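You operate a simulated robot arm through the tools that you are given. There is no shell and no other tool.

You run a simulated two-armed robot. Do the job below in one go: nothing can be reset, and whatever is moved stays where it is left.

Task
Cool things down: dial to LOW, tray vent and lid open, blue pot out from under the lamp.
Fine: the pot stays on the plant stand; leave the lamp on. Set down upright: what you pick out.

The check looks at the end state, three seconds after you hand in, the way a careful person would. Anything else that was tipped, shoved, dropped, spilled or broken makes it a failure. A push-on lid holds only when it is set on centred and level and pressed home; a screw cap is set on level and turned clockwise until tight.

Robot
Two 7-joint arms with four-finger grippers on one trunk that stands fixed in place. Base frame: the origin is at the foot of the trunk, x ahead of it, y to its left, z up; the work surface is at about z = 780. Lengths are in mm, angles in degrees, forces in N, time in s.
The left shoulder is at [40, 181, 1154], the right one opposite. With the tool pointing down near the work surface each hand reaches from about 300 to 840 mm from the base axis, measured 20 degrees to its own side. Payload 3.67 kg a hand.
The tool frame of a hand sits at the grasp point between the pads (the TCP): z along the fingers, y along the line on which they close. The tips reach 28 mm beyond it. Largest opening 112 mm; the body of the gripper starts 73 mm behind the TCP.
Orientation is told as [roll, pitch, yaw] about the base's x, y, z axes, in that order, counted from this pose: with the fingers straight down and closing along the base's y, the tool's x points along the base's -x, its y along +y and its z along -z.

Tools
- The arms move only by the tool drive_tool. It takes "left_commands", "right_commands" or both (then of equal length, played together; a hand with none holds still); each is a list of rows, each a list of 3 entries, a list of its own where there are three numbers: the turn, a rotation vector about the base's x, y, z in units of 8 degrees (1.0 is 8 degrees), then the shift along the base's x, y, z in units of 50 mm (1.0 is 50 mm), then the opening, from 0 (shut) to 1 (fully open). In form: [[[ax, ay, az], [tx, ty, tz], grip], ...]. A call has 1 to 20 rows; each row shifts and turns the commanded pose from where the row before left it. A call with a number of a shift or a turn outside -1 to 1 is refused whole. Each row takes 0.2 s and may step no farther than 50 mm and 8.6 degrees from the row before; otherwise, or with a gripper value out of range, the whole call is refused. A pose out of reach is approached as far as the arm can. The call stops where the force on the tool passes 40 N (or 10 N more than at its start, if that is more) or the arm is blocked; 0.2 s more then pass. Each finger halts on what it meets, pressing with about 41 N; the grip force reading is that of the motor and also rises with nothing between the fingers. The clock runs only during rows and for 0.2 s after the last one: add rows that do not move to give the fingers time. It gives the time, the measured TCP pose, the force on the tool (base axes), the opening and the grip force at its end, in the units of the frame above (readings bear some noise), with the torque about the TCP (base axes, N m) and any sound that the robot's microphone picked up.
- Cameras (640 x 400 px; columns grow to the right, rows downward): "scene" is now at [101.6, 16.9, 1388.1]; the picture's right is [0.24, -0.97, 0.00], its down [-0.50, -0.13, -0.85] and it looks along [0.83, 0.21, -0.52] (base axes); focal length 214 px, centre (320, 200). "left" rides on the left gripper at [60, 18, -104] in its tool frame; the picture's right is [-0.29, 0.96, 0.00], its down [-0.80, -0.24, -0.55] and it looks along [-0.53, -0.16, 0.83] (tool axes); focal length 234 px, centre (320, 200). "right" rides on the right gripper at [60, -18, -104] in its tool frame; the picture's right is [0.29, 0.96, 0.00], its down [-0.80, 0.24, -0.55] and it looks along [-0.53, 0.16, 0.83] (tool axes); focal length 234 px, centre (320, 200). There is no depth. A picture from a camera that has moved, and an enlarged one, comes with that camera's place and axes in the base frame and with its lens. The place of the scene camera against the robot may be out by one fixed shift of up to 12 mm in any direction.
- grab_frame(camera): a new picture of that camera. No time passes.
- lift_body(by): slides the trunk up (or, below 0, down) by that many mm; the arms and the scene camera ride with it, the base frame stays. It gives what a move gives, with no picture.
- head_to(pan, tilt): turns the head with the scene camera to pan (to the left, within 86 degrees either way) and tilt (down, from -29 to 69), counted from straight ahead of the robot. It gives what a move gives.
- zoom(camera, box): a new picture of the part [left, top, right, bottom] of that camera's present view, enlarged. No time passes.
- job_done(): hands the job in; it is judged then, once.

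Nothing tells you positions but the pictures and the camera data. Unless the task says otherwise, let go and move clear before handing in.

The tools are called after "Call:" as name(argument=value, ...) on one line, values as JSON. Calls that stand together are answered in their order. drive_tool: Moves the arms, as the interface text tells. Its arguments: {"type":"object","properties":{"left_commands":{"type":"array"},"right_commands":{"type":"array"}},"required":[]} The other tools are called the same way: lift_body (by) slides the trunk up or down; head_to (pan, tilt) turns the head that bears the scene camera; grab_frame (camera) takes a picture; zoom (camera, box) takes an enlarged picture of a part of a camera's view; job_done () hands the job in.

At the start:

```text
t: 0.0
left_tcp_pos: [360.2, 523.9, 1171.7]
left_orientation: [0.0, 0.0, -0.1]
left_contact_force: [-0.5, 1.4, -0.7]
left_wrist_torque: [0.0, 0.0, -0.02]
left_width: 111.9
left_finger_force: 0.1
right_tcp_pos: [498.6, 94.4, 1136.3]
right_orientation: [-0.1, 0.0, 0.0]
right_contact_force: [-0.1, -0.2, 0.7]
right_wrist_torque: [-0.01, -0.02, 0.0]
right_width: 111.9
right_finger_force: 0.1
trunk travel left (down, up): [-275.0, 239.0]
head pan, tilt: [14.0, 31.3]
```

scene: 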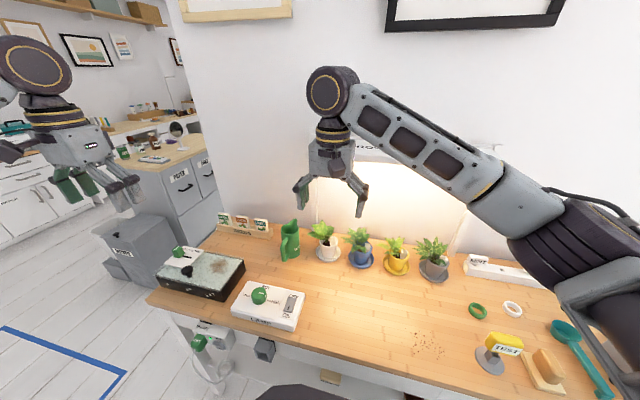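
right: 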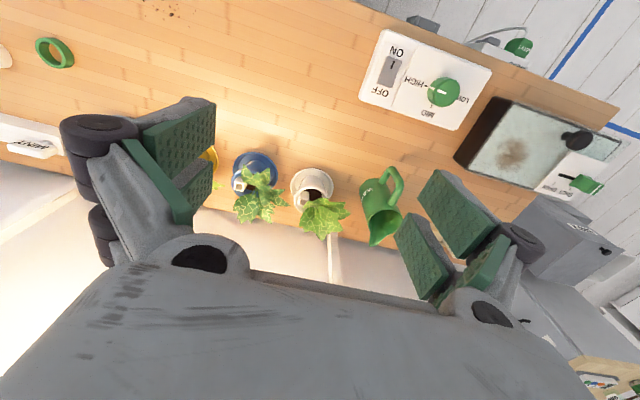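
left: 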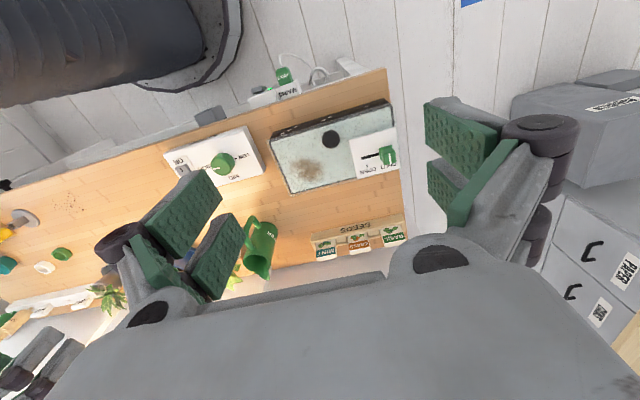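

I see a bench with a seed tray (lidded, with a vent slider) at the left, a control box with a green dial and a switch, and a row of pots at the back under a lamp, one with a blue pot. I'll look closer before moving anything.

Call:
zoom(camera="scene", box=[140, 200, 320, 340])

Call:
zoom(camera="scene", box=[280, 140, 560, 320])

Call:
zoom(camera="left", box=[150, 60, 420, 290])

Call:
zoom(camera="right", box=[340, 10, 640, 250])

```text
2.86 times, centred on (230, 270) of scene
camera zoom: at [101.6, 16.9, 1388.1], right [0.24, -0.97, 0.0], down [-0.5, -0.13, -0.85], along [0.83, 0.21, -0.52], focal length 613 px, centre (577, 0)
```

zoom: 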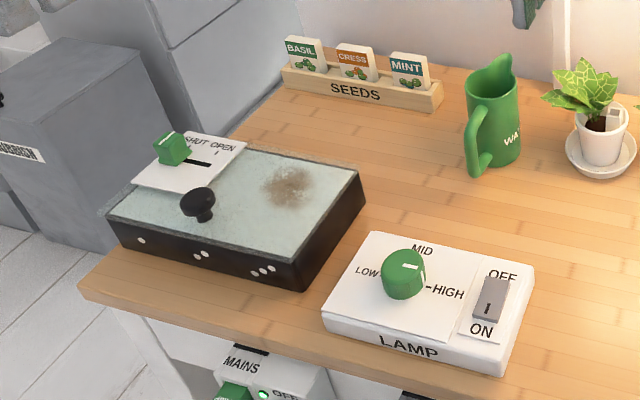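

```text
2.22 times, centred on (420, 230) of scene
camera zoom: at [101.6, 16.9, 1388.1], right [0.24, -0.97, 0.0], down [-0.5, -0.13, -0.85], along [0.83, 0.21, -0.52], focal length 477 px, centre (98, 133)
```

zoom: 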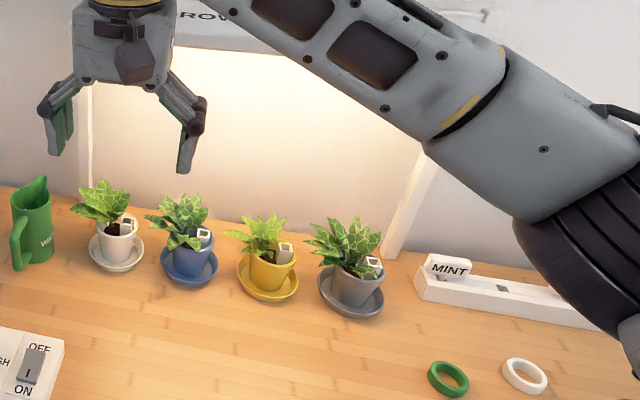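

```text
1.74 times, centred on (285, 175) of left
camera zoom: at [301.6, 542.8, 1275.0], right [0.29, 0.96, 0.0], down [0.8, -0.24, 0.55], along [0.53, -0.16, -0.83], focal length 407 px, centre (381, 244)
```

zoom: 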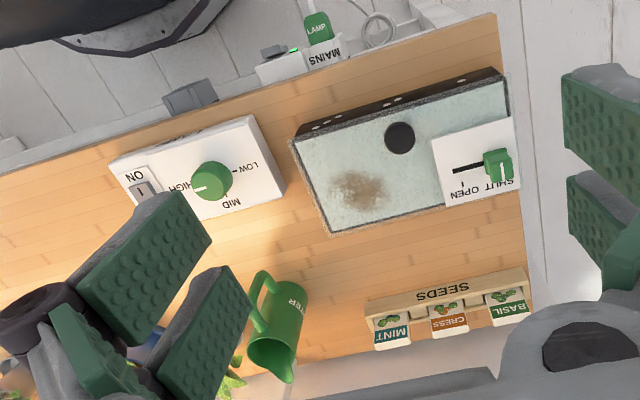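

```text
1.67 times, centred on (490, 130) of right
camera zoom: at [437.6, 77.2, 1241.0], right [-0.29, 0.96, 0.0], down [0.8, 0.24, 0.55], along [0.53, 0.16, -0.83], focal length 390 px, centre (37, 317)
```

zoom: 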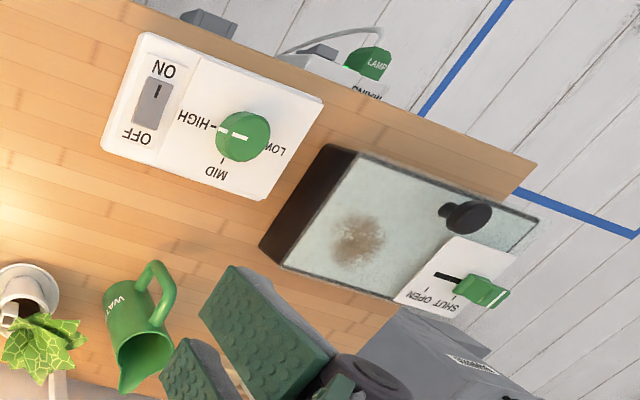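

I see a dial pointing at HIGH, a vent slider at SHUT on the tray lid, and a grow lamp over the pots. I'll turn the head to find the plant stand and the lamp's extent.

Call:
head_to(pan=-15, tilt=25)

Call:
grab_frame(camera="scene")

```text
t: 0.9
left_tcp_pos: [360.2, 524.3, 1170.1]
left_orientation: [-0.1, -0.1, 0.0]
left_contact_force: [0.3, -0.6, -0.2]
left_wrist_torque: [0.01, 0.01, -0.02]
left_width: 112.0
left_finger_force: 0.0
right_tcp_pos: [497.2, 95.5, 1136.3]
right_orientation: [0.0, -0.1, 0.0]
right_contact_force: [-0.6, 1.1, -0.2]
right_wrist_torque: [0.0, 0.02, 0.0]
right_width: 112.2
right_finger_force: 0.0
trunk travel left (down, up): [-275.0, 239.0]
head pan, tilt: [-15.0, 25.0]
```

```text
taken
camera scene: at [103.4, -28.6, 1398.1], right [-0.26, -0.97, 0.0], down [-0.41, 0.11, -0.91], along [0.88, -0.23, -0.42], focal length 214 px, centre (320, 200)
```

scene: 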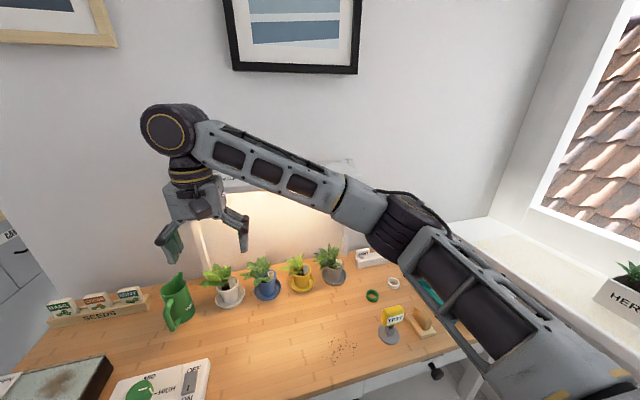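

The right arm blocks part of the view; there's a window sill on the right. I'll look further right and down.

Call:
head_to(pan=-40, tilt=35)

Call:
grab_frame(camera="scene")

```text
t: 1.8
left_tcp_pos: [360.2, 524.5, 1171.4]
left_orientation: [0.0, 0.0, 0.0]
left_contact_force: [-0.4, -0.2, -0.8]
left_wrist_torque: [-0.01, -0.01, -0.01]
left_width: 111.8
left_finger_force: 0.0
right_tcp_pos: [497.8, 95.0, 1136.4]
right_orientation: [0.1, -0.1, 0.0]
right_contact_force: [1.1, -0.5, -0.1]
right_wrist_torque: [0.02, 0.02, 0.01]
right_width: 111.8
right_finger_force: 0.1
trunk travel left (down, up): [-275.0, 239.0]
head pan, tilt: [-40.0, 35.0]
```

```text
taken
camera scene: at [82.0, -61.4, 1382.4], right [-0.64, -0.77, 0.0], down [-0.44, 0.37, -0.82], along [0.63, -0.53, -0.57], focal length 214 px, centre (320, 200)
```

scene: 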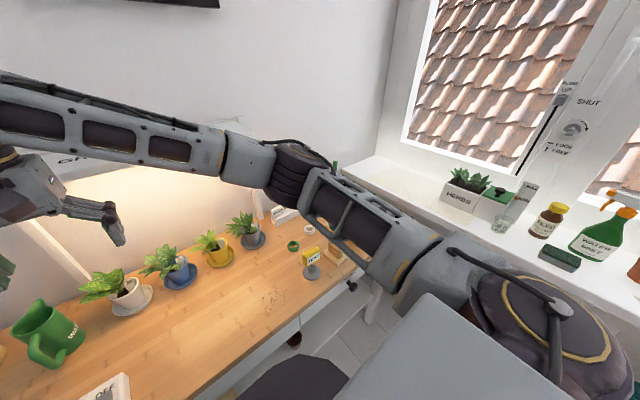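

The right side holds only a sill and herbs. I'll move the right arm sideways away from over the bench to see better.

Call:
drive_tool(right_commands=[[[0, 0, 0], [-0.3, -0.8, 0], 1], [[0, 0, 0], [-0.3, -0.9, 0], 1], [[0, 0, 0], [-0.3, -0.9, 0], 1], [[0, 0, 0], [-0.3, -0.9, 0], 1], [[0, 0, 0], [-0.3, -0.9, 0], 1], [[0, 0, 0], [-0.3, -0.9, 0], 1], [[0, 0, 0], [-0.3, -0.9, 0], 1], [[0, 0, 0], [0, 0, 0], 1]])

Call:
head_to(pan=0, tilt=35)

Call:
grab_frame(camera="scene")

Call:
grab_frame(camera="right")

```text
t: 3.6
left_tcp_pos: [360.6, 525.9, 1170.8]
left_orientation: [0.0, 0.0, 0.0]
left_contact_force: [0.1, 0.2, -0.5]
left_wrist_torque: [-0.02, 0.04, -0.02]
left_width: 112.3
left_finger_force: 0.1
right_tcp_pos: [392.8, -212.4, 1140.0]
right_orientation: [0.0, 0.0, 0.2]
right_contact_force: [0.9, 0.0, 0.1]
right_wrist_torque: [-0.02, 0.0, -0.01]
right_width: 112.0
right_finger_force: 0.0
trunk travel left (down, up): [-275.0, 239.0]
head pan, tilt: [-40.0, 35.0]
```

```text
t: 4.7
left_tcp_pos: [359.4, 524.5, 1171.0]
left_orientation: [0.0, 0.0, 0.1]
left_contact_force: [0.3, -0.2, -0.1]
left_wrist_torque: [-0.03, 0.02, -0.03]
left_width: 112.2
left_finger_force: 0.3
right_tcp_pos: [391.5, -213.7, 1139.9]
right_orientation: [0.0, 0.0, 0.0]
right_contact_force: [0.8, -0.2, 0.4]
right_wrist_torque: [0.03, -0.02, 0.01]
right_width: 111.9
right_finger_force: 0.1
trunk travel left (down, up): [-275.0, 239.0]
head pan, tilt: [0.0, 35.0]
```

```text
taken
camera scene: at [102.6, -4.9, 1382.4], right [0.0, -1.0, 0.0], down [-0.57, 0.0, -0.82], along [0.82, 0.0, -0.57], focal length 214 px, centre (320, 200)
```

scene: 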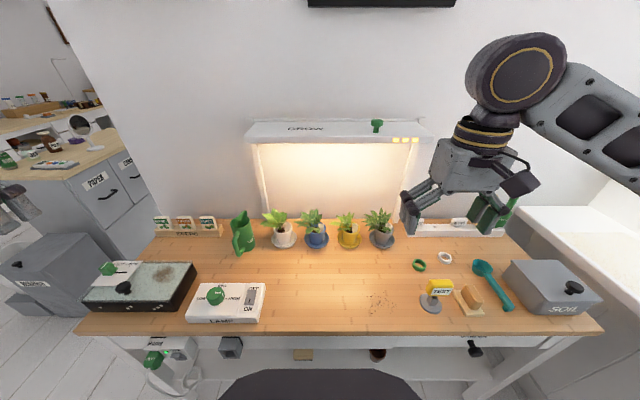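

```text
taken
camera right: at [331.9, -231.6, 1243.8], right [-0.29, 0.96, 0.0], down [0.8, 0.24, 0.55], along [0.53, 0.16, -0.83], focal length 234 px, centre (320, 200)
```

right: 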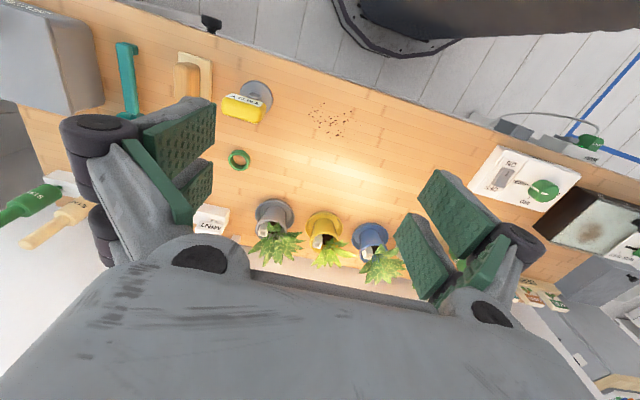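

Now the whole bench is visible: tray at left, lamp controller, watering can, four potted plants on saucers under the GROW lamp. I'll zoom in on each.

Call:
zoom(camera="scene", box=[220, 100, 440, 260])

Call:
zoom(camera="scene", box=[70, 200, 280, 340])

Call:
zoom(camera="scene", box=[380, 190, 620, 350])

Call:
zoom(camera="scene", box=[130, 300, 500, 400])

```text
2.50 times, centred on (330, 180) of scene
camera zoom: at [102.6, -4.9, 1382.4], right [0.0, -1.0, 0.0], down [-0.57, 0.0, -0.82], along [0.82, 0.0, -0.57], focal length 536 px, centre (295, 250)
```

zoom: 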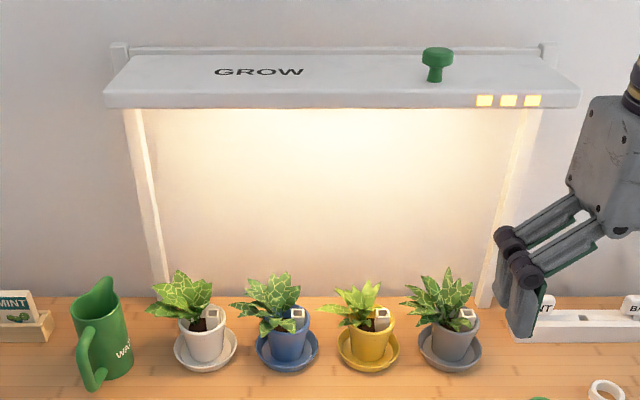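

```text
2.86 times, centred on (175, 270) of scene
camera zoom: at [102.6, -4.9, 1382.4], right [0.0, -1.0, 0.0], down [-0.57, 0.0, -0.82], along [0.82, 0.0, -0.57], focal length 613 px, centre (734, 0)
```

zoom: 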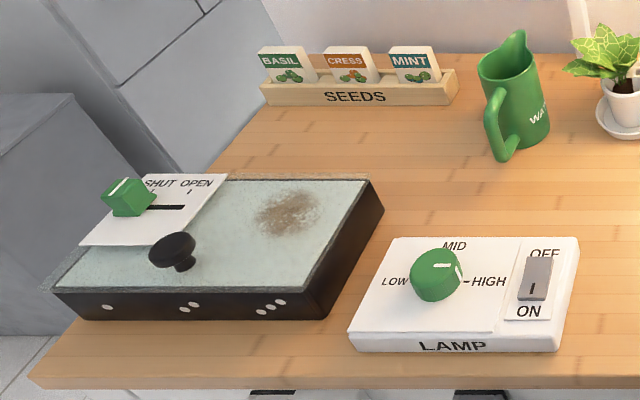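

```text
2.50 times, centred on (500, 270) of scene
camera zoom: at [102.6, -4.9, 1382.4], right [0.0, -1.0, 0.0], down [-0.57, 0.0, -0.82], along [0.82, 0.0, -0.57], focal length 536 px, centre (-130, 25)
```

zoom: 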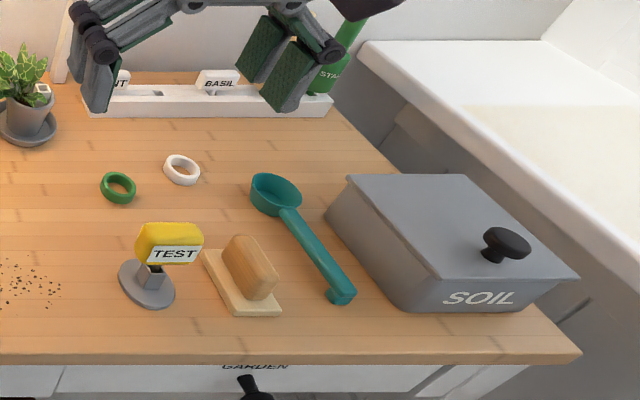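

```text
1.73 times, centred on (315, 350) of scene
camera zoom: at [102.6, -4.9, 1382.4], right [0.0, -1.0, 0.0], down [-0.57, 0.0, -0.82], along [0.82, 0.0, -0.57], focal length 371 px, centre (329, -60)
```

zoom: 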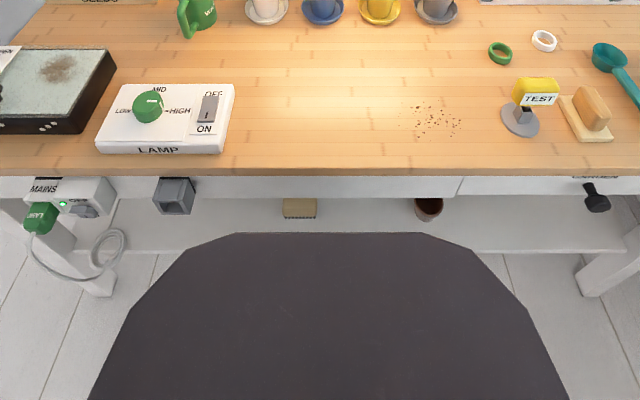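

The bench top (x≈360–830) carries everything; I take blue pot ≈(690, 6), dial ≈(425, 270), tray ≈(420–550, 400–635) with the vent slider ≈(512, 620). I'll lower the left hand for a closer look at the tray and dial.

Call:
drive_tool(left_commands=[[[0, 0, 0], [0, 0, -0.85], 1], [[0, 0, 0], [0, 0, -0.85], 1], [[0, 0, 0], [0, 0, -0.85], 1], [[0, 0, 0], [0, 0, -0.85], 1], [[0, 0, 0], [0, 0, 0], 1]])

Call:
grab_frame(camera="left")

Call:
head_to(pan=45, tilt=40)

Call:
grab_frame(camera="scene")

```text
t: 5.9
left_tcp_pos: [356.4, 524.6, 1001.1]
left_orientation: [0.0, 0.0, 0.0]
left_contact_force: [-0.3, -0.6, -0.6]
left_wrist_torque: [0.02, 0.03, 0.03]
left_width: 112.1
left_finger_force: 0.1
right_tcp_pos: [390.3, -214.1, 1140.1]
right_orientation: [-0.1, 0.0, -0.1]
right_contact_force: [0.0, 0.2, 0.0]
right_wrist_torque: [-0.01, -0.01, 0.01]
right_width: 112.1
right_finger_force: 0.0
trunk travel left (down, up): [-275.0, 239.0]
head pan, tilt: [0.0, 35.0]
```

```text
taken
camera left: at [297.9, 542.3, 1105.0], right [0.29, 0.96, 0.0], down [0.8, -0.24, 0.55], along [0.53, -0.16, -0.83], focal length 234 px, centre (320, 200)
```

left: 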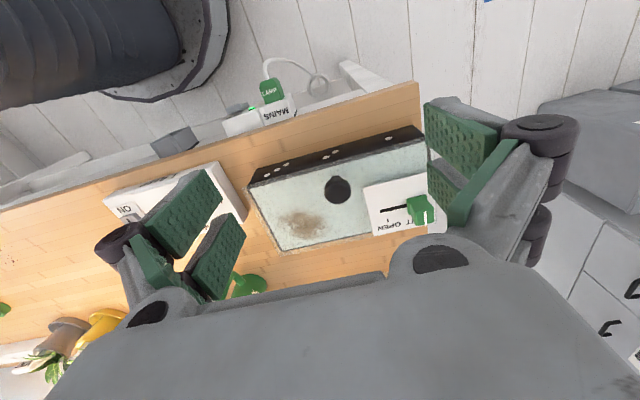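

```text
t: 7.0
left_tcp_pos: [357.0, 523.5, 1001.7]
left_orientation: [0.0, 0.0, 0.0]
left_contact_force: [-0.9, 0.0, 0.0]
left_wrist_torque: [0.03, -0.03, 0.01]
left_width: 111.9
left_finger_force: 0.1
right_tcp_pos: [390.8, -214.3, 1138.9]
right_orientation: [0.1, 0.0, 0.0]
right_contact_force: [-0.3, -0.7, 0.4]
right_wrist_torque: [0.01, -0.03, 0.01]
right_width: 111.8
right_finger_force: 0.0
trunk travel left (down, up): [-275.0, 239.0]
head pan, tilt: [45.0, 40.0]
```

```text
taken
camera scene: at [74.5, 55.0, 1374.8], right [0.71, -0.71, 0.0], down [-0.46, -0.45, -0.77], along [0.54, 0.54, -0.64], focal length 214 px, centre (320, 200)
```

scene: 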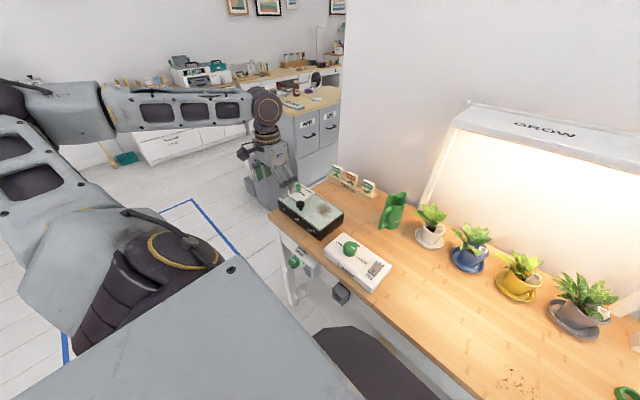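

The hand camera now views the tray and the lamp box closely. I'll zoom in on the details.

Call:
zoom(camera="left", box=[230, 100, 450, 260])

Call:
zoom(camera="scene", box=[260, 160, 420, 300])

Call:
zoom(camera="scene", box=[380, 80, 640, 340])

```text
2.50 times, centred on (340, 180) of left
camera zoom: at [298.2, 542.6, 1105.2], right [0.29, 0.96, 0.0], down [0.8, -0.24, 0.55], along [0.53, -0.16, -0.83], focal length 585 px, centre (270, 250)
```

zoom: 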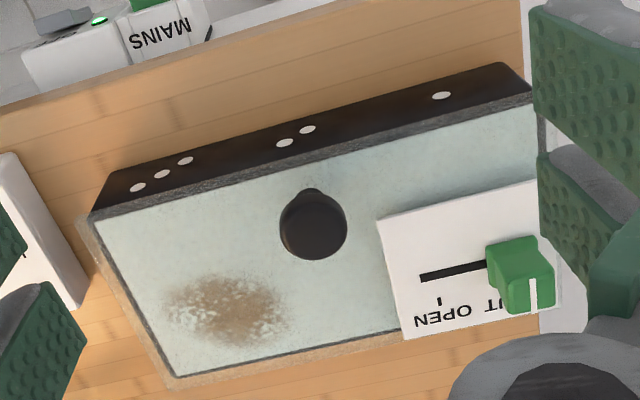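

```text
2.86 times, centred on (340, 230) of scene
camera zoom: at [74.5, 55.0, 1374.8], right [0.71, -0.71, 0.0], down [-0.46, -0.45, -0.77], along [0.54, 0.54, -0.64], focal length 613 px, centre (263, 114)
```

zoom: 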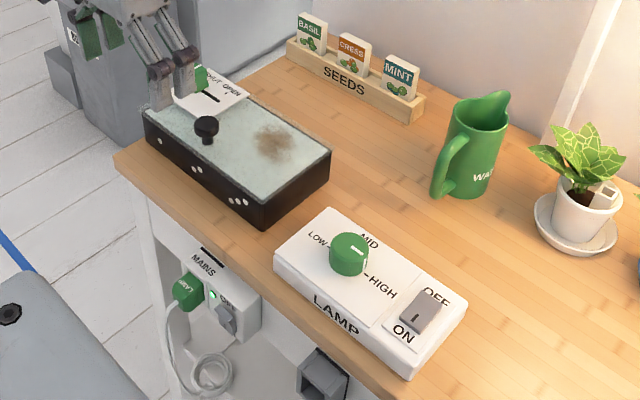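

```text
1.54 times, centred on (510, 210) of scene
camera zoom: at [74.5, 55.0, 1374.8], right [0.71, -0.71, 0.0], down [-0.46, -0.45, -0.77], along [0.54, 0.54, -0.64], focal length 330 px, centre (28, 185)
```

zoom: 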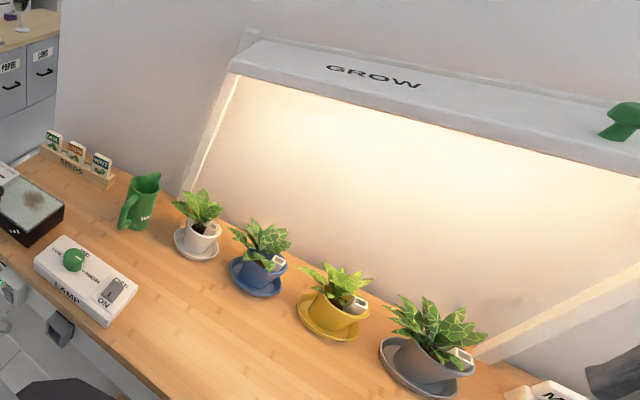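

The lid's black knob sits at about (447, 520) near the tray's front edge, so I expect a hinge at the back; the vent slider is at about (518, 620). I'll hover the left hand above the slider.

Call:
drive_tool(left_commands=[[[0, 0, 0], [0.8, 0.48, 0], 1], [[0, 0, 0], [0.8, 0.48, 0], 1], [[0, 0, 0], [0.8, 0.48, 0], 0.8], [[0, 0, 0], [0.8, 0.48, 0], 0.7], [[0, 0, 0], [0, 0, -0.8], 0.6], [[0, 0, 0], [0, 0, 0], 0.6]])

Call:
grab_frame(camera="left")

Call:
zoom(camera="scene", box=[240, 140, 380, 240])

```text
t: 8.4
left_tcp_pos: [521.0, 619.7, 961.6]
left_orientation: [0.0, 0.0, -0.1]
left_contact_force: [0.2, 0.6, 0.4]
left_wrist_torque: [0.0, -0.01, -0.01]
left_width: 67.7
left_finger_force: 0.1
right_tcp_pos: [391.2, -215.2, 1140.0]
right_orientation: [0.0, 0.0, 0.0]
right_contact_force: [-0.4, 0.2, 0.5]
right_wrist_torque: [-0.02, 0.01, -0.04]
right_width: 111.9
right_finger_force: 0.0
trunk travel left (down, up): [-275.0, 239.0]
head pan, tilt: [45.0, 40.0]
```

```text
taken
camera left: at [461.5, 637.8, 1066.3], right [0.29, 0.96, 0.0], down [0.8, -0.24, 0.55], along [0.53, -0.16, -0.83], focal length 234 px, centre (320, 200)
```

left: 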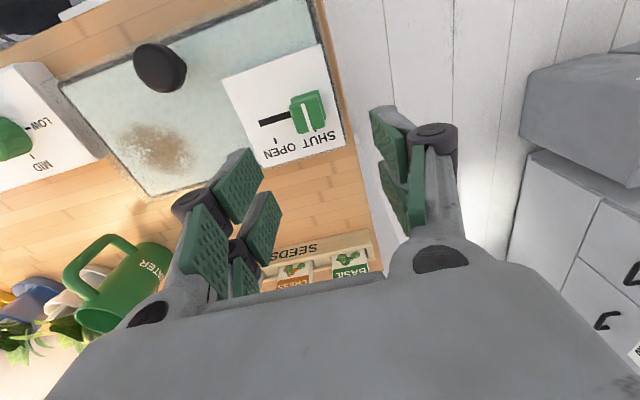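

```text
4.00 times, centred on (310, 190) of scene
camera zoom: at [73.7, 55.0, 1374.9], right [0.71, -0.71, 0.0], down [-0.45, -0.45, -0.77], along [0.54, 0.54, -0.64], focal length 858 px, centre (360, 240)
```

zoom: 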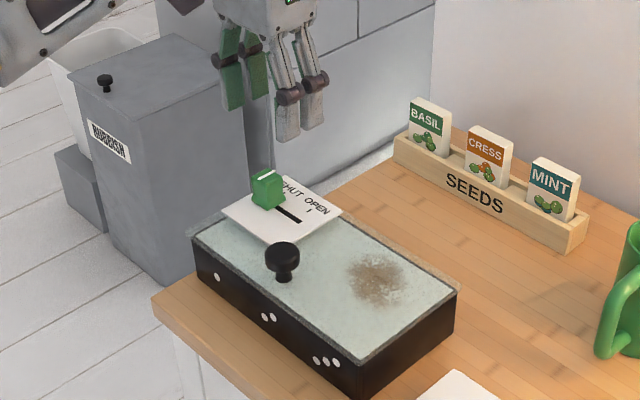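

The slider is now right below the hand in the camera picture. I'll zoom in for an exact fix.

Call:
zoom(camera="left", box=[210, 50, 370, 190])

```text
2.86 times, centred on (290, 120) of left
camera zoom: at [461.5, 637.8, 1066.3], right [0.29, 0.96, 0.0], down [0.8, -0.24, 0.55], along [0.53, -0.16, -0.83], focal length 669 px, centre (406, 429)
```

zoom: 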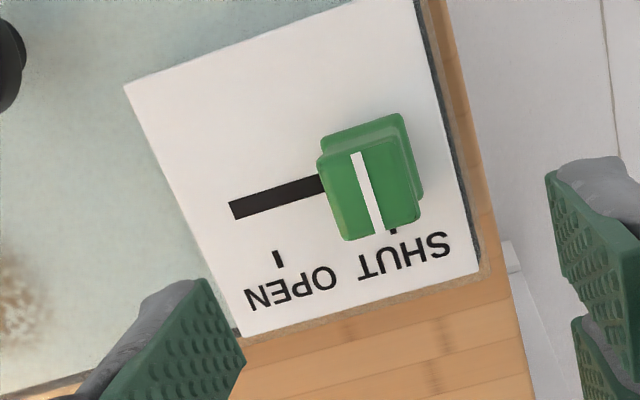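

I triangulate the slider top at about (504, 615, 875), the plate at z≈850, and the OPEN tick 40 mm to the right (y≈575). I'll go down around it, grip it, and check.

Call:
drive_tool(left_commands=[[[0, 0, 0], [-0.34, -0.09, 0], 0.6], [[0, 0, 0], [0, 0, -0.8], 0.6], [[0, 0, 0], [0, 0, -0.75], 0.6], [[0, 0, 0], [0, 0, 0], 0.6]])

Call:
grab_frame(camera="left")

Call:
zoom(camera="scene", box=[240, 140, 380, 240])

```text
t: 9.4
left_tcp_pos: [500.9, 613.7, 884.2]
left_orientation: [0.1, -0.1, 0.0]
left_contact_force: [0.0, -0.7, -0.2]
left_wrist_torque: [0.04, -0.01, -0.01]
left_width: 67.4
left_finger_force: 0.1
right_tcp_pos: [391.4, -214.4, 1139.6]
right_orientation: [0.0, -0.1, 0.0]
right_contact_force: [-0.2, 0.8, 1.5]
right_wrist_torque: [0.04, -0.02, 0.01]
right_width: 112.0
right_finger_force: 0.2
trunk travel left (down, up): [-275.0, 239.0]
head pan, tilt: [45.0, 40.0]
```

```text
taken
camera left: at [443.2, 633.4, 987.8], right [0.29, 0.96, 0.0], down [0.8, -0.24, 0.55], along [0.53, -0.16, -0.83], focal length 234 px, centre (320, 200)
```

left: 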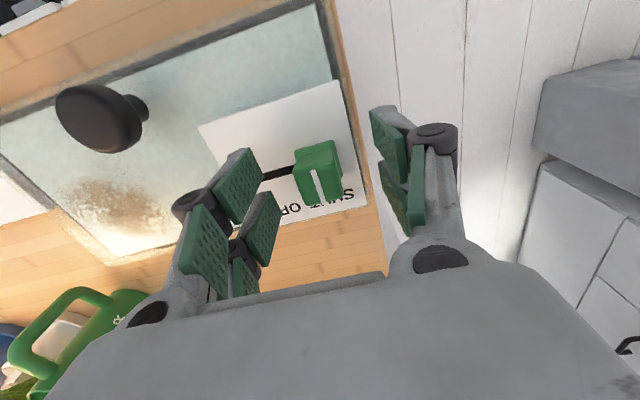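

```text
4.00 times, centred on (310, 190) of scene
camera zoom: at [74.1, 54.7, 1374.9], right [0.71, -0.71, 0.0], down [-0.45, -0.45, -0.77], along [0.54, 0.54, -0.64], focal length 858 px, centre (360, 240)
```

zoom: 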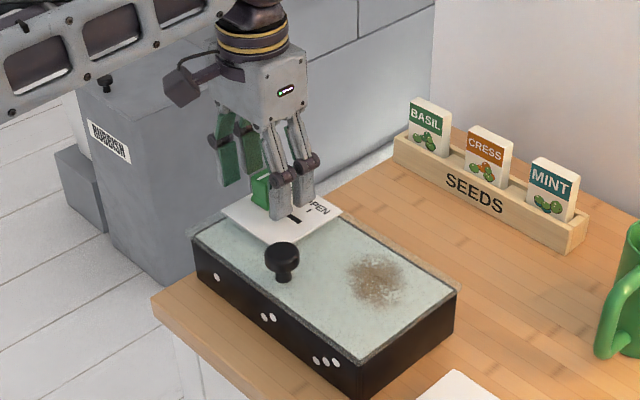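

The hand straddles the slider, centred. I'll close on it.

Call:
drive_tool(left_commands=[[[0, 0, 0], [0, 0, 0], 0.3], [[0, 0, 0], [0, 0, 0], 0.1], [[0, 0, 0], [0, 0, 0], 0.1]])

Call:
grab_frame(camera="left")

```text
t: 10.2
left_tcp_pos: [501.9, 614.7, 883.0]
left_orientation: [-0.1, 0.0, 0.0]
left_contact_force: [-0.8, -3.4, -0.5]
left_wrist_torque: [-0.16, 0.04, -0.04]
left_width: 24.8
left_finger_force: 44.6
right_tcp_pos: [392.4, -213.5, 1139.1]
right_orientation: [-0.1, 0.1, 0.0]
right_contact_force: [-0.3, -0.1, 0.4]
right_wrist_torque: [-0.02, -0.01, 0.03]
right_width: 111.8
right_finger_force: 0.1
trunk travel left (down, up): [-275.0, 239.0]
head pan, tilt: [45.0, 40.0]
```

```text
taken
camera left: at [443.4, 633.0, 987.6], right [0.29, 0.96, 0.0], down [0.8, -0.24, 0.55], along [0.53, -0.16, -0.83], focal length 234 px, centre (320, 200)
```

left: 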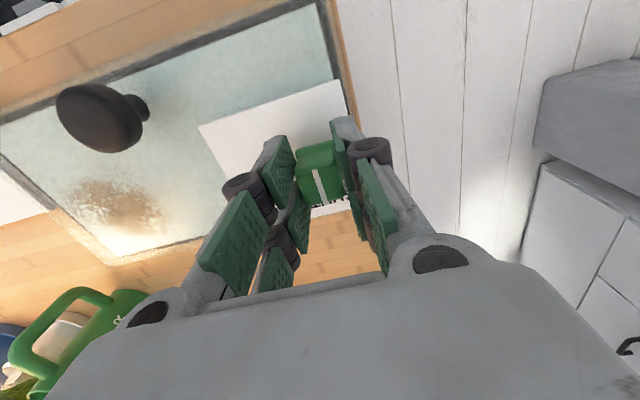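

The slider is gripped (24.8 mm). Now I slide it about 40 mm toward OPEN (-y).

Call:
drive_tool(left_commands=[[[0, 0, 0], [0, -0.2, 0], 0.1], [[0, 0, 0], [0, -0.2, 0], 0.1], [[0, 0, 0], [0, -0.2, 0], 0.1], [[0, 0, 0], [0, -0.2, 0], 0.1], [[0, 0, 0], [0, 0, 0], 0.1]])

Call:
grab_frame(camera="left")

Call:
zoom(camera="scene", box=[240, 140, 380, 240])

```text
t: 11.4
left_tcp_pos: [502.1, 575.9, 883.4]
left_orientation: [0.0, 0.2, 0.0]
left_contact_force: [-2.6, -1.7, -3.6]
left_wrist_torque: [-0.08, 0.22, 0.01]
left_width: 24.8
left_finger_force: 45.0
right_tcp_pos: [391.1, -214.1, 1140.0]
right_orientation: [0.0, 0.0, 0.0]
right_contact_force: [-0.1, -0.1, 0.4]
right_wrist_torque: [0.0, 0.0, 0.03]
right_width: 112.0
right_finger_force: 0.0
trunk travel left (down, up): [-275.0, 239.0]
head pan, tilt: [45.0, 40.0]
```

```text
taken
camera left: at [443.6, 594.2, 987.7], right [0.29, 0.96, 0.0], down [0.8, -0.24, 0.55], along [0.53, -0.16, -0.83], focal length 234 px, centre (320, 200)
```

left: 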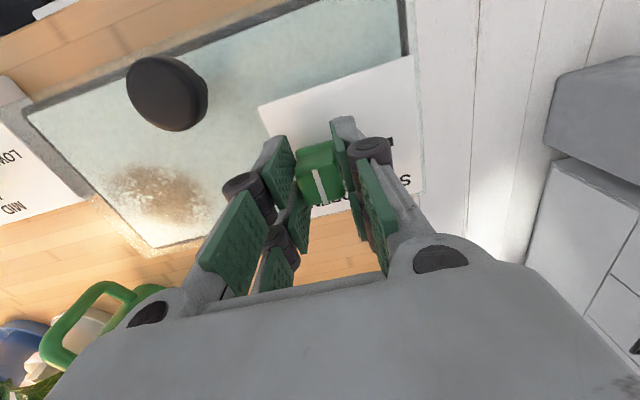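

```text
4.00 times, centred on (310, 190) of scene
camera zoom: at [74.3, 55.1, 1374.8], right [0.71, -0.71, 0.0], down [-0.45, -0.45, -0.77], along [0.54, 0.54, -0.64], focal length 858 px, centre (360, 240)
```

zoom: 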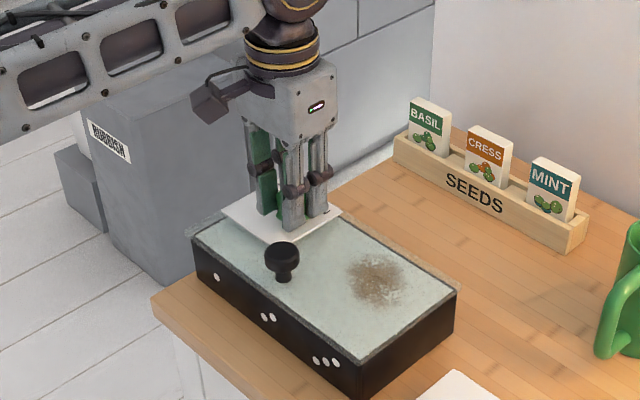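

The slider followed and the tray stayed put. I'll release, rise and check the tick.

Call:
drive_tool(left_commands=[[[0, 0, 0], [0, 0, 0], 0.5], [[0, 0, 0], [0, 0, 0], 0.5], [[0, 0, 0], [0, 0, 0.8], 0.5], [[0, 0, 0], [0, 0, 0.8], 0.5], [[0, 0, 0], [0, 0, 0.0], 0.5]])

Call:
zoom(camera="left", box=[190, 30, 390, 190])

Call:
grab_frame(camera="left")

Call:
zoom(camera="scene", box=[240, 140, 380, 240])

```text
t: 12.6
left_tcp_pos: [503.2, 577.0, 962.8]
left_orientation: [0.0, 0.0, 0.0]
left_contact_force: [0.5, -0.3, 0.5]
left_wrist_torque: [0.01, 0.0, -0.01]
left_width: 56.4
left_finger_force: 0.0
right_tcp_pos: [392.1, -213.7, 1139.7]
right_orientation: [0.0, 0.0, -0.1]
right_contact_force: [0.7, 0.0, -0.6]
right_wrist_torque: [0.0, 0.01, 0.01]
right_width: 112.0
right_finger_force: 0.1
trunk travel left (down, up): [-275.0, 239.0]
head pan, tilt: [45.0, 40.0]
```

```text
2.50 times, centred on (290, 110) of left
camera zoom: at [444.6, 594.9, 1067.5], right [0.29, 0.96, 0.0], down [0.8, -0.24, 0.55], along [0.53, -0.16, -0.83], focal length 585 px, centre (395, 425)
```

zoom: 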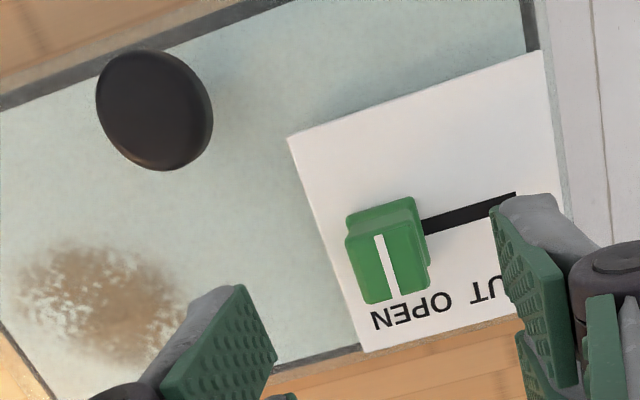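

```text
taken
camera left: at [444.6, 594.9, 1067.5], right [0.29, 0.96, 0.0], down [0.8, -0.24, 0.55], along [0.53, -0.16, -0.83], focal length 234 px, centre (320, 200)
```

left: 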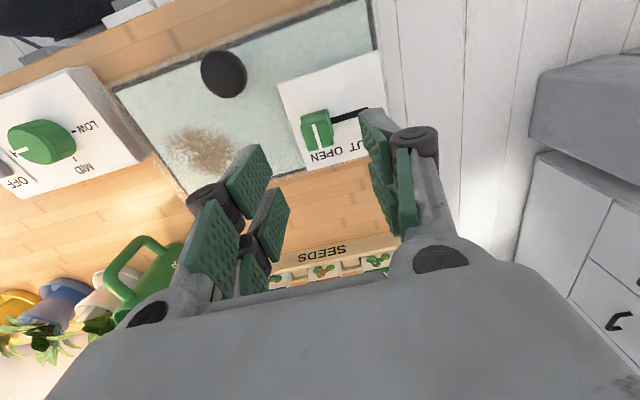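

```text
4.00 times, centred on (310, 190) of scene
camera zoom: at [74.7, 55.5, 1374.8], right [0.71, -0.71, 0.0], down [-0.45, -0.45, -0.77], along [0.54, 0.54, -0.64], focal length 858 px, centre (360, 240)
```

zoom: 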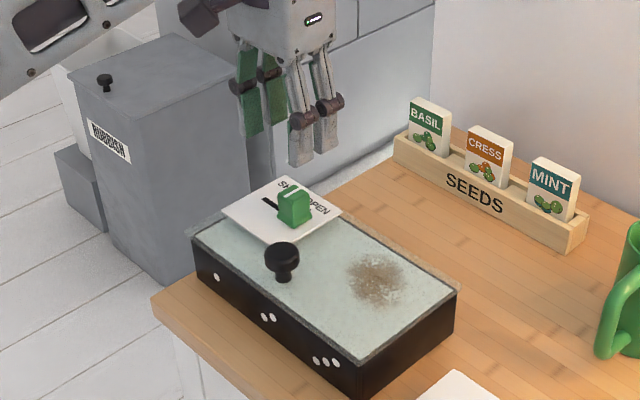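

The vent slider now sits on the OPEN tick. Next is the lid: its knob cap is at about (441, 520, 870), Ø≈35; I'll go down over it and grip.

Call:
drive_tool(left_commands=[[[0, 0, 0], [-0.62, -0.565, 0], 0.6], [[0, 0, 0], [-0.62, -0.565, 0], 0.6], [[0, 0, 0], [0, 0, -0.6], 0.6], [[0, 0, 0], [0, 0, -0.5], 0.6], [[0, 0, 0], [0, 0, 0], 0.6]])

Call:
grab_frame(camera="left")

Call:
zoom(camera="scene", box=[240, 140, 380, 240])

```text
t: 13.8
left_tcp_pos: [442.5, 517.4, 908.0]
left_orientation: [0.0, 0.0, 0.0]
left_contact_force: [0.3, 0.4, 0.0]
left_wrist_torque: [-0.04, 0.0, 0.01]
left_width: 67.1
left_finger_force: 0.0
right_tcp_pos: [392.4, -214.0, 1139.5]
right_orientation: [-0.1, -0.1, 0.1]
right_contact_force: [0.0, 0.2, 0.2]
right_wrist_torque: [0.0, 0.04, -0.01]
right_width: 112.0
right_finger_force: 0.1
trunk travel left (down, up): [-275.0, 239.0]
head pan, tilt: [45.0, 40.0]
```

```text
taken
camera left: at [382.9, 536.8, 1011.7], right [0.29, 0.96, 0.0], down [0.8, -0.24, 0.55], along [0.53, -0.16, -0.83], focal length 234 px, centre (320, 200)
```

left: 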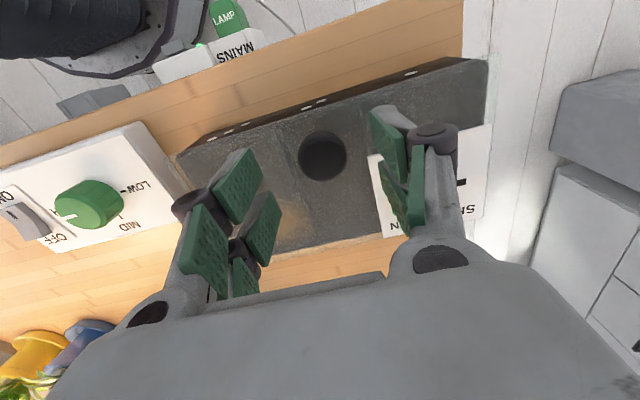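

```text
4.00 times, centred on (310, 190) of scene
camera zoom: at [74.9, 55.3, 1374.8], right [0.71, -0.71, 0.0], down [-0.45, -0.45, -0.77], along [0.54, 0.54, -0.64], focal length 858 px, centre (360, 240)
```

zoom: 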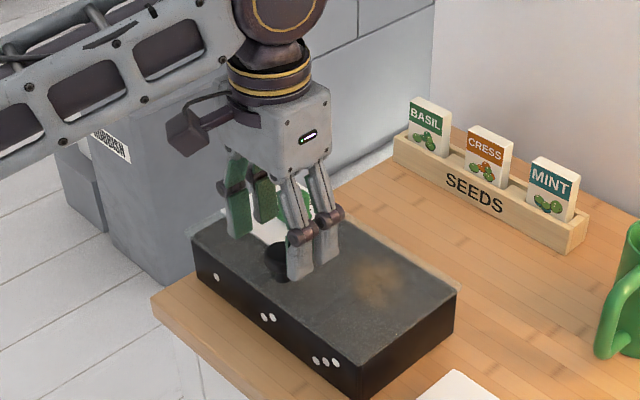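

The knob is under the fingers. I'll go down the rest and close on it.

Call:
drive_tool(left_commands=[[[0, 0, 0], [-0.02, 0.06, -0.4], 0.6], [[0, 0, 0], [0, 0, -0.2], 0.6], [[0, 0, 0], [0, 0, 0], 0.35], [[0, 0, 0], [0, 0, 0], 0.2], [[0, 0, 0], [0, 0, 0], 0.2]])

Call:
grab_frame(camera="left")

Call:
zoom(camera="scene", box=[240, 140, 380, 240])

```text
t: 15.0
left_tcp_pos: [440.8, 519.5, 877.9]
left_orientation: [0.0, 0.1, 0.0]
left_contact_force: [-0.6, -1.7, -0.1]
left_wrist_torque: [-0.03, -0.01, 0.0]
left_width: 29.2
left_finger_force: 45.4
right_tcp_pos: [391.8, -214.6, 1137.4]
right_orientation: [0.0, 0.0, 0.1]
right_contact_force: [1.3, -0.4, -0.1]
right_wrist_torque: [0.01, -0.03, 0.01]
right_width: 112.3
right_finger_force: 0.0
trunk travel left (down, up): [-275.0, 239.0]
head pan, tilt: [45.0, 40.0]
```

```text
taken
camera left: at [381.9, 538.6, 982.4], right [0.29, 0.96, 0.0], down [0.8, -0.24, 0.55], along [0.53, -0.16, -0.83], focal length 234 px, centre (320, 200)
```

left: 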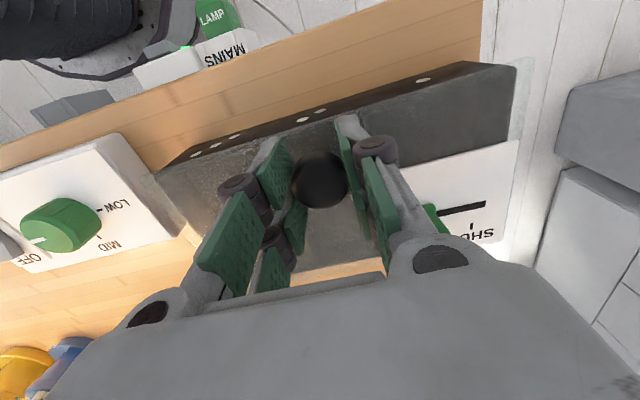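

```text
4.00 times, centred on (310, 190) of scene
camera zoom: at [74.4, 54.8, 1374.8], right [0.71, -0.71, 0.0], down [-0.45, -0.45, -0.77], along [0.54, 0.54, -0.64], focal length 858 px, centre (360, 240)
```

zoom: 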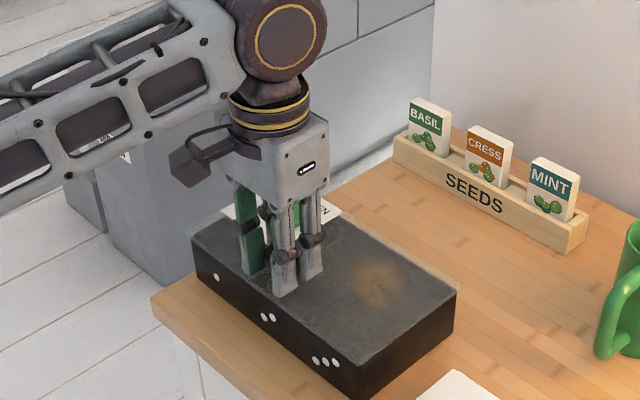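

The knob is gripped (29 mm). I'll lift a little to find out whether the lid is hinged or loose.

Call:
drive_tool(left_commands=[[[0, 0, 0], [0.02, 0, 0.12], 0.2], [[0, 0, 0], [0.03, 0, 0.12], 0.2], [[0, 0, 0], [0, 0, 0], 0.2]])

Call:
grab_frame(camera="left")

Call:
zoom(camera="scene", box=[240, 140, 380, 240])

```text
t: 15.8
left_tcp_pos: [443.8, 519.6, 888.1]
left_orientation: [-0.1, 0.1, -0.1]
left_contact_force: [6.3, -12.1, -14.5]
left_wrist_torque: [-0.25, 1.07, -0.05]
left_width: 28.6
left_finger_force: 45.1
right_tcp_pos: [393.9, -214.3, 1140.7]
right_orientation: [0.0, 0.0, 0.0]
right_contact_force: [0.7, -0.4, -0.1]
right_wrist_torque: [0.03, -0.03, 0.01]
right_width: 112.1
right_finger_force: 0.0
trunk travel left (down, up): [-275.0, 239.0]
head pan, tilt: [45.0, 40.0]
```

```text
taken
camera left: at [385.3, 538.9, 993.0], right [0.29, 0.96, 0.0], down [0.8, -0.24, 0.55], along [0.53, -0.16, -0.83], focal length 234 px, centre (320, 200)
```

left: 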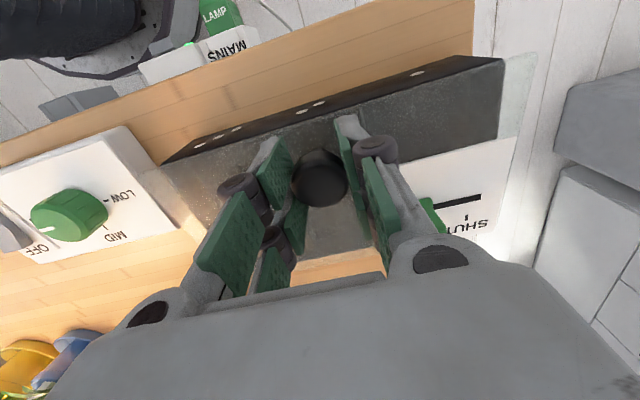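

```text
4.00 times, centred on (310, 190) of scene
camera zoom: at [76.7, 54.7, 1374.7], right [0.71, -0.71, 0.0], down [-0.46, -0.45, -0.77], along [0.54, 0.54, -0.64], focal length 858 px, centre (360, 240)
```

zoom: 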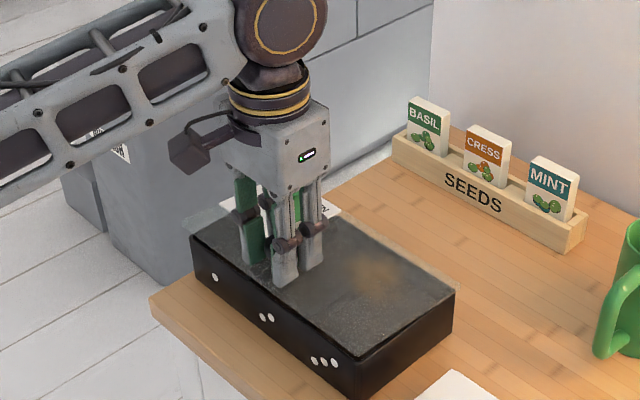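

The lid resists with about 15 N. I'll zoom in to see how it is moving.

Call:
zoom(camera="left", box=[130, 40, 540, 280])

Call:
zoom(camera="scene", box=[270, 180, 370, 250])

```text
1.56 times, centred on (335, 160) of left
camera zoom: at [385.3, 538.9, 993.0], right [0.29, 0.96, 0.0], down [0.8, -0.24, 0.55], along [0.53, -0.16, -0.83], focal length 366 px, centre (297, 262)
```

zoom: 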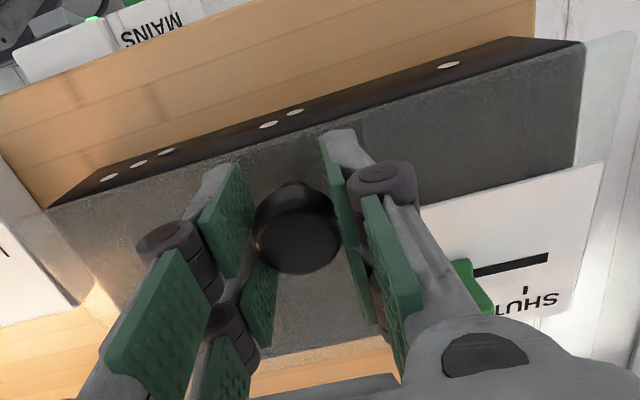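

```text
5.71 times, centred on (320, 215) of scene
camera zoom: at [76.7, 54.7, 1374.7], right [0.71, -0.71, 0.0], down [-0.46, -0.45, -0.77], along [0.54, 0.54, -0.64], focal length 1226 px, centre (320, 114)
```

zoom: 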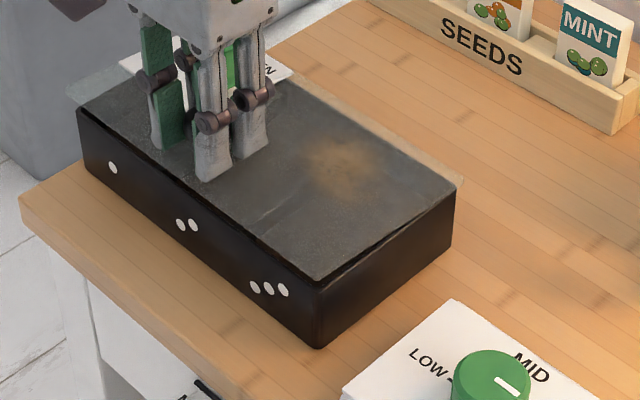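

The front edge of the lid has lifted while the back stays down, so it is hinged at the back (axis ≈ x 548, z 843). I'll follow the arc, tilting the hand half as much as the lid.

Call:
drive_tool(left_commands=[[[0, 0.75, 0], [0.1, 0, 0.2], 0.2], [[0, 0.375, 0], [0.116, 0, 0.2], 0.2], [[0, 0.375, 0], [0.134, 0, 0.19], 0.2], [[0, 0, 0], [0, 0, 0], 0.2]])

Call:
grab_frame(camera="left")

Call:
zoom(camera="scene", box=[260, 150, 380, 240])

```text
t: 16.8
left_tcp_pos: [462.0, 519.3, 918.2]
left_orientation: [0.0, 12.2, 0.0]
left_contact_force: [4.2, -19.5, -16.9]
left_wrist_torque: [-0.25, 1.12, 0.16]
left_width: 29.1
left_finger_force: 45.1
right_tcp_pos: [393.1, -213.8, 1138.3]
right_orientation: [0.1, 0.1, 0.0]
right_contact_force: [0.3, 0.1, 0.1]
right_wrist_torque: [0.0, -0.03, 0.02]
right_width: 111.8
right_finger_force: 0.0
trunk travel left (down, up): [-275.0, 239.0]
head pan, tilt: [45.0, 40.0]
```

```text
taken
camera left: at [426.5, 538.8, 1032.3], right [0.28, 0.96, -0.06], down [0.9, -0.24, 0.37], along [0.34, -0.16, -0.93], focal length 234 px, centre (320, 200)
```

left: 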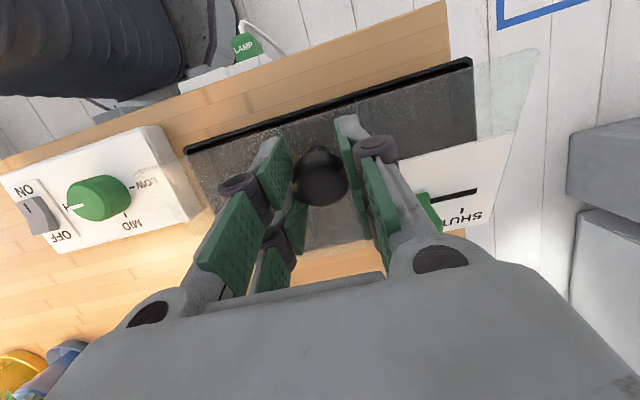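

```text
4.44 times, centred on (320, 195) of scene
camera zoom: at [76.2, 54.2, 1374.7], right [0.71, -0.71, 0.0], down [-0.46, -0.45, -0.77], along [0.54, 0.54, -0.64], focal length 953 px, centre (320, 222)
```

zoom: 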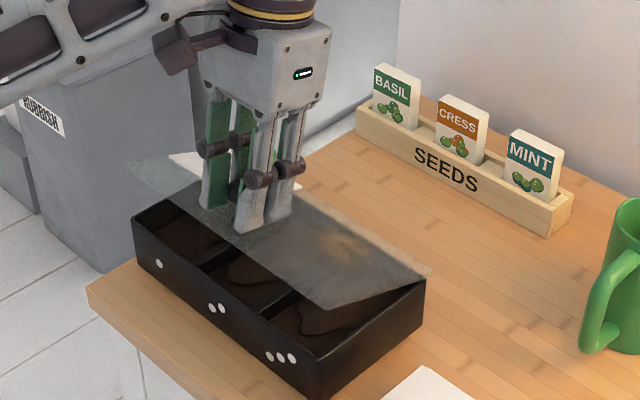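

The lid is opening cleanly on its rear hinge and the tray stays in place; there is a side force, so I'll ease 2 mm to the right as I continue the arc.

Call:
drive_tool(left_commands=[[[0, 0.375, 0], [0.156, -0.05, 0.176], 0.2], [[0, 0.375, 0], [0.172, 0, 0.158], 0.2], [[0, 0.375, 0], [0.19, 0, 0.144], 0.2], [[0, 0, 0], [0, 0, 0], 0.2]])

Call:
zoom(camera="scene", box=[260, 150, 380, 240])

```text
t: 17.8
left_tcp_pos: [488.5, 520.3, 943.2]
left_orientation: [0.2, 21.0, 0.2]
left_contact_force: [0.4, 0.5, 0.5]
left_wrist_torque: [0.13, -0.08, 0.06]
left_width: 29.8
left_finger_force: 19.2
right_tcp_pos: [392.1, -215.4, 1139.5]
right_orientation: [0.0, 0.1, 0.0]
right_contact_force: [-0.3, -0.2, 0.9]
right_wrist_torque: [0.03, 0.04, -0.03]
right_width: 112.1
right_finger_force: 0.1
trunk travel left (down, up): [-275.0, 239.0]
head pan, tilt: [45.0, 40.0]
```

```text
4.44 times, centred on (320, 195) of scene
camera zoom: at [75.8, 54.2, 1374.8], right [0.71, -0.71, 0.0], down [-0.46, -0.45, -0.77], along [0.54, 0.54, -0.64], focal length 953 px, centre (320, 222)
```

zoom: 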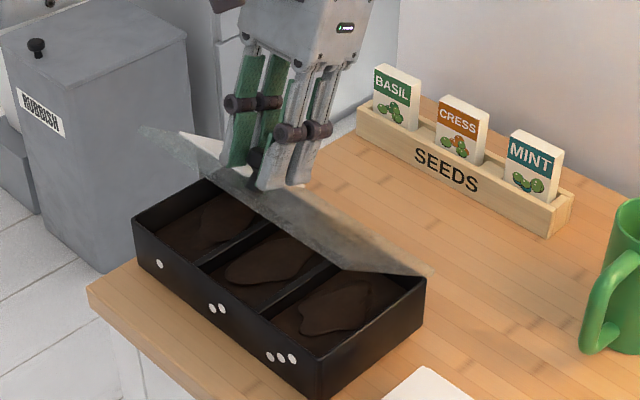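

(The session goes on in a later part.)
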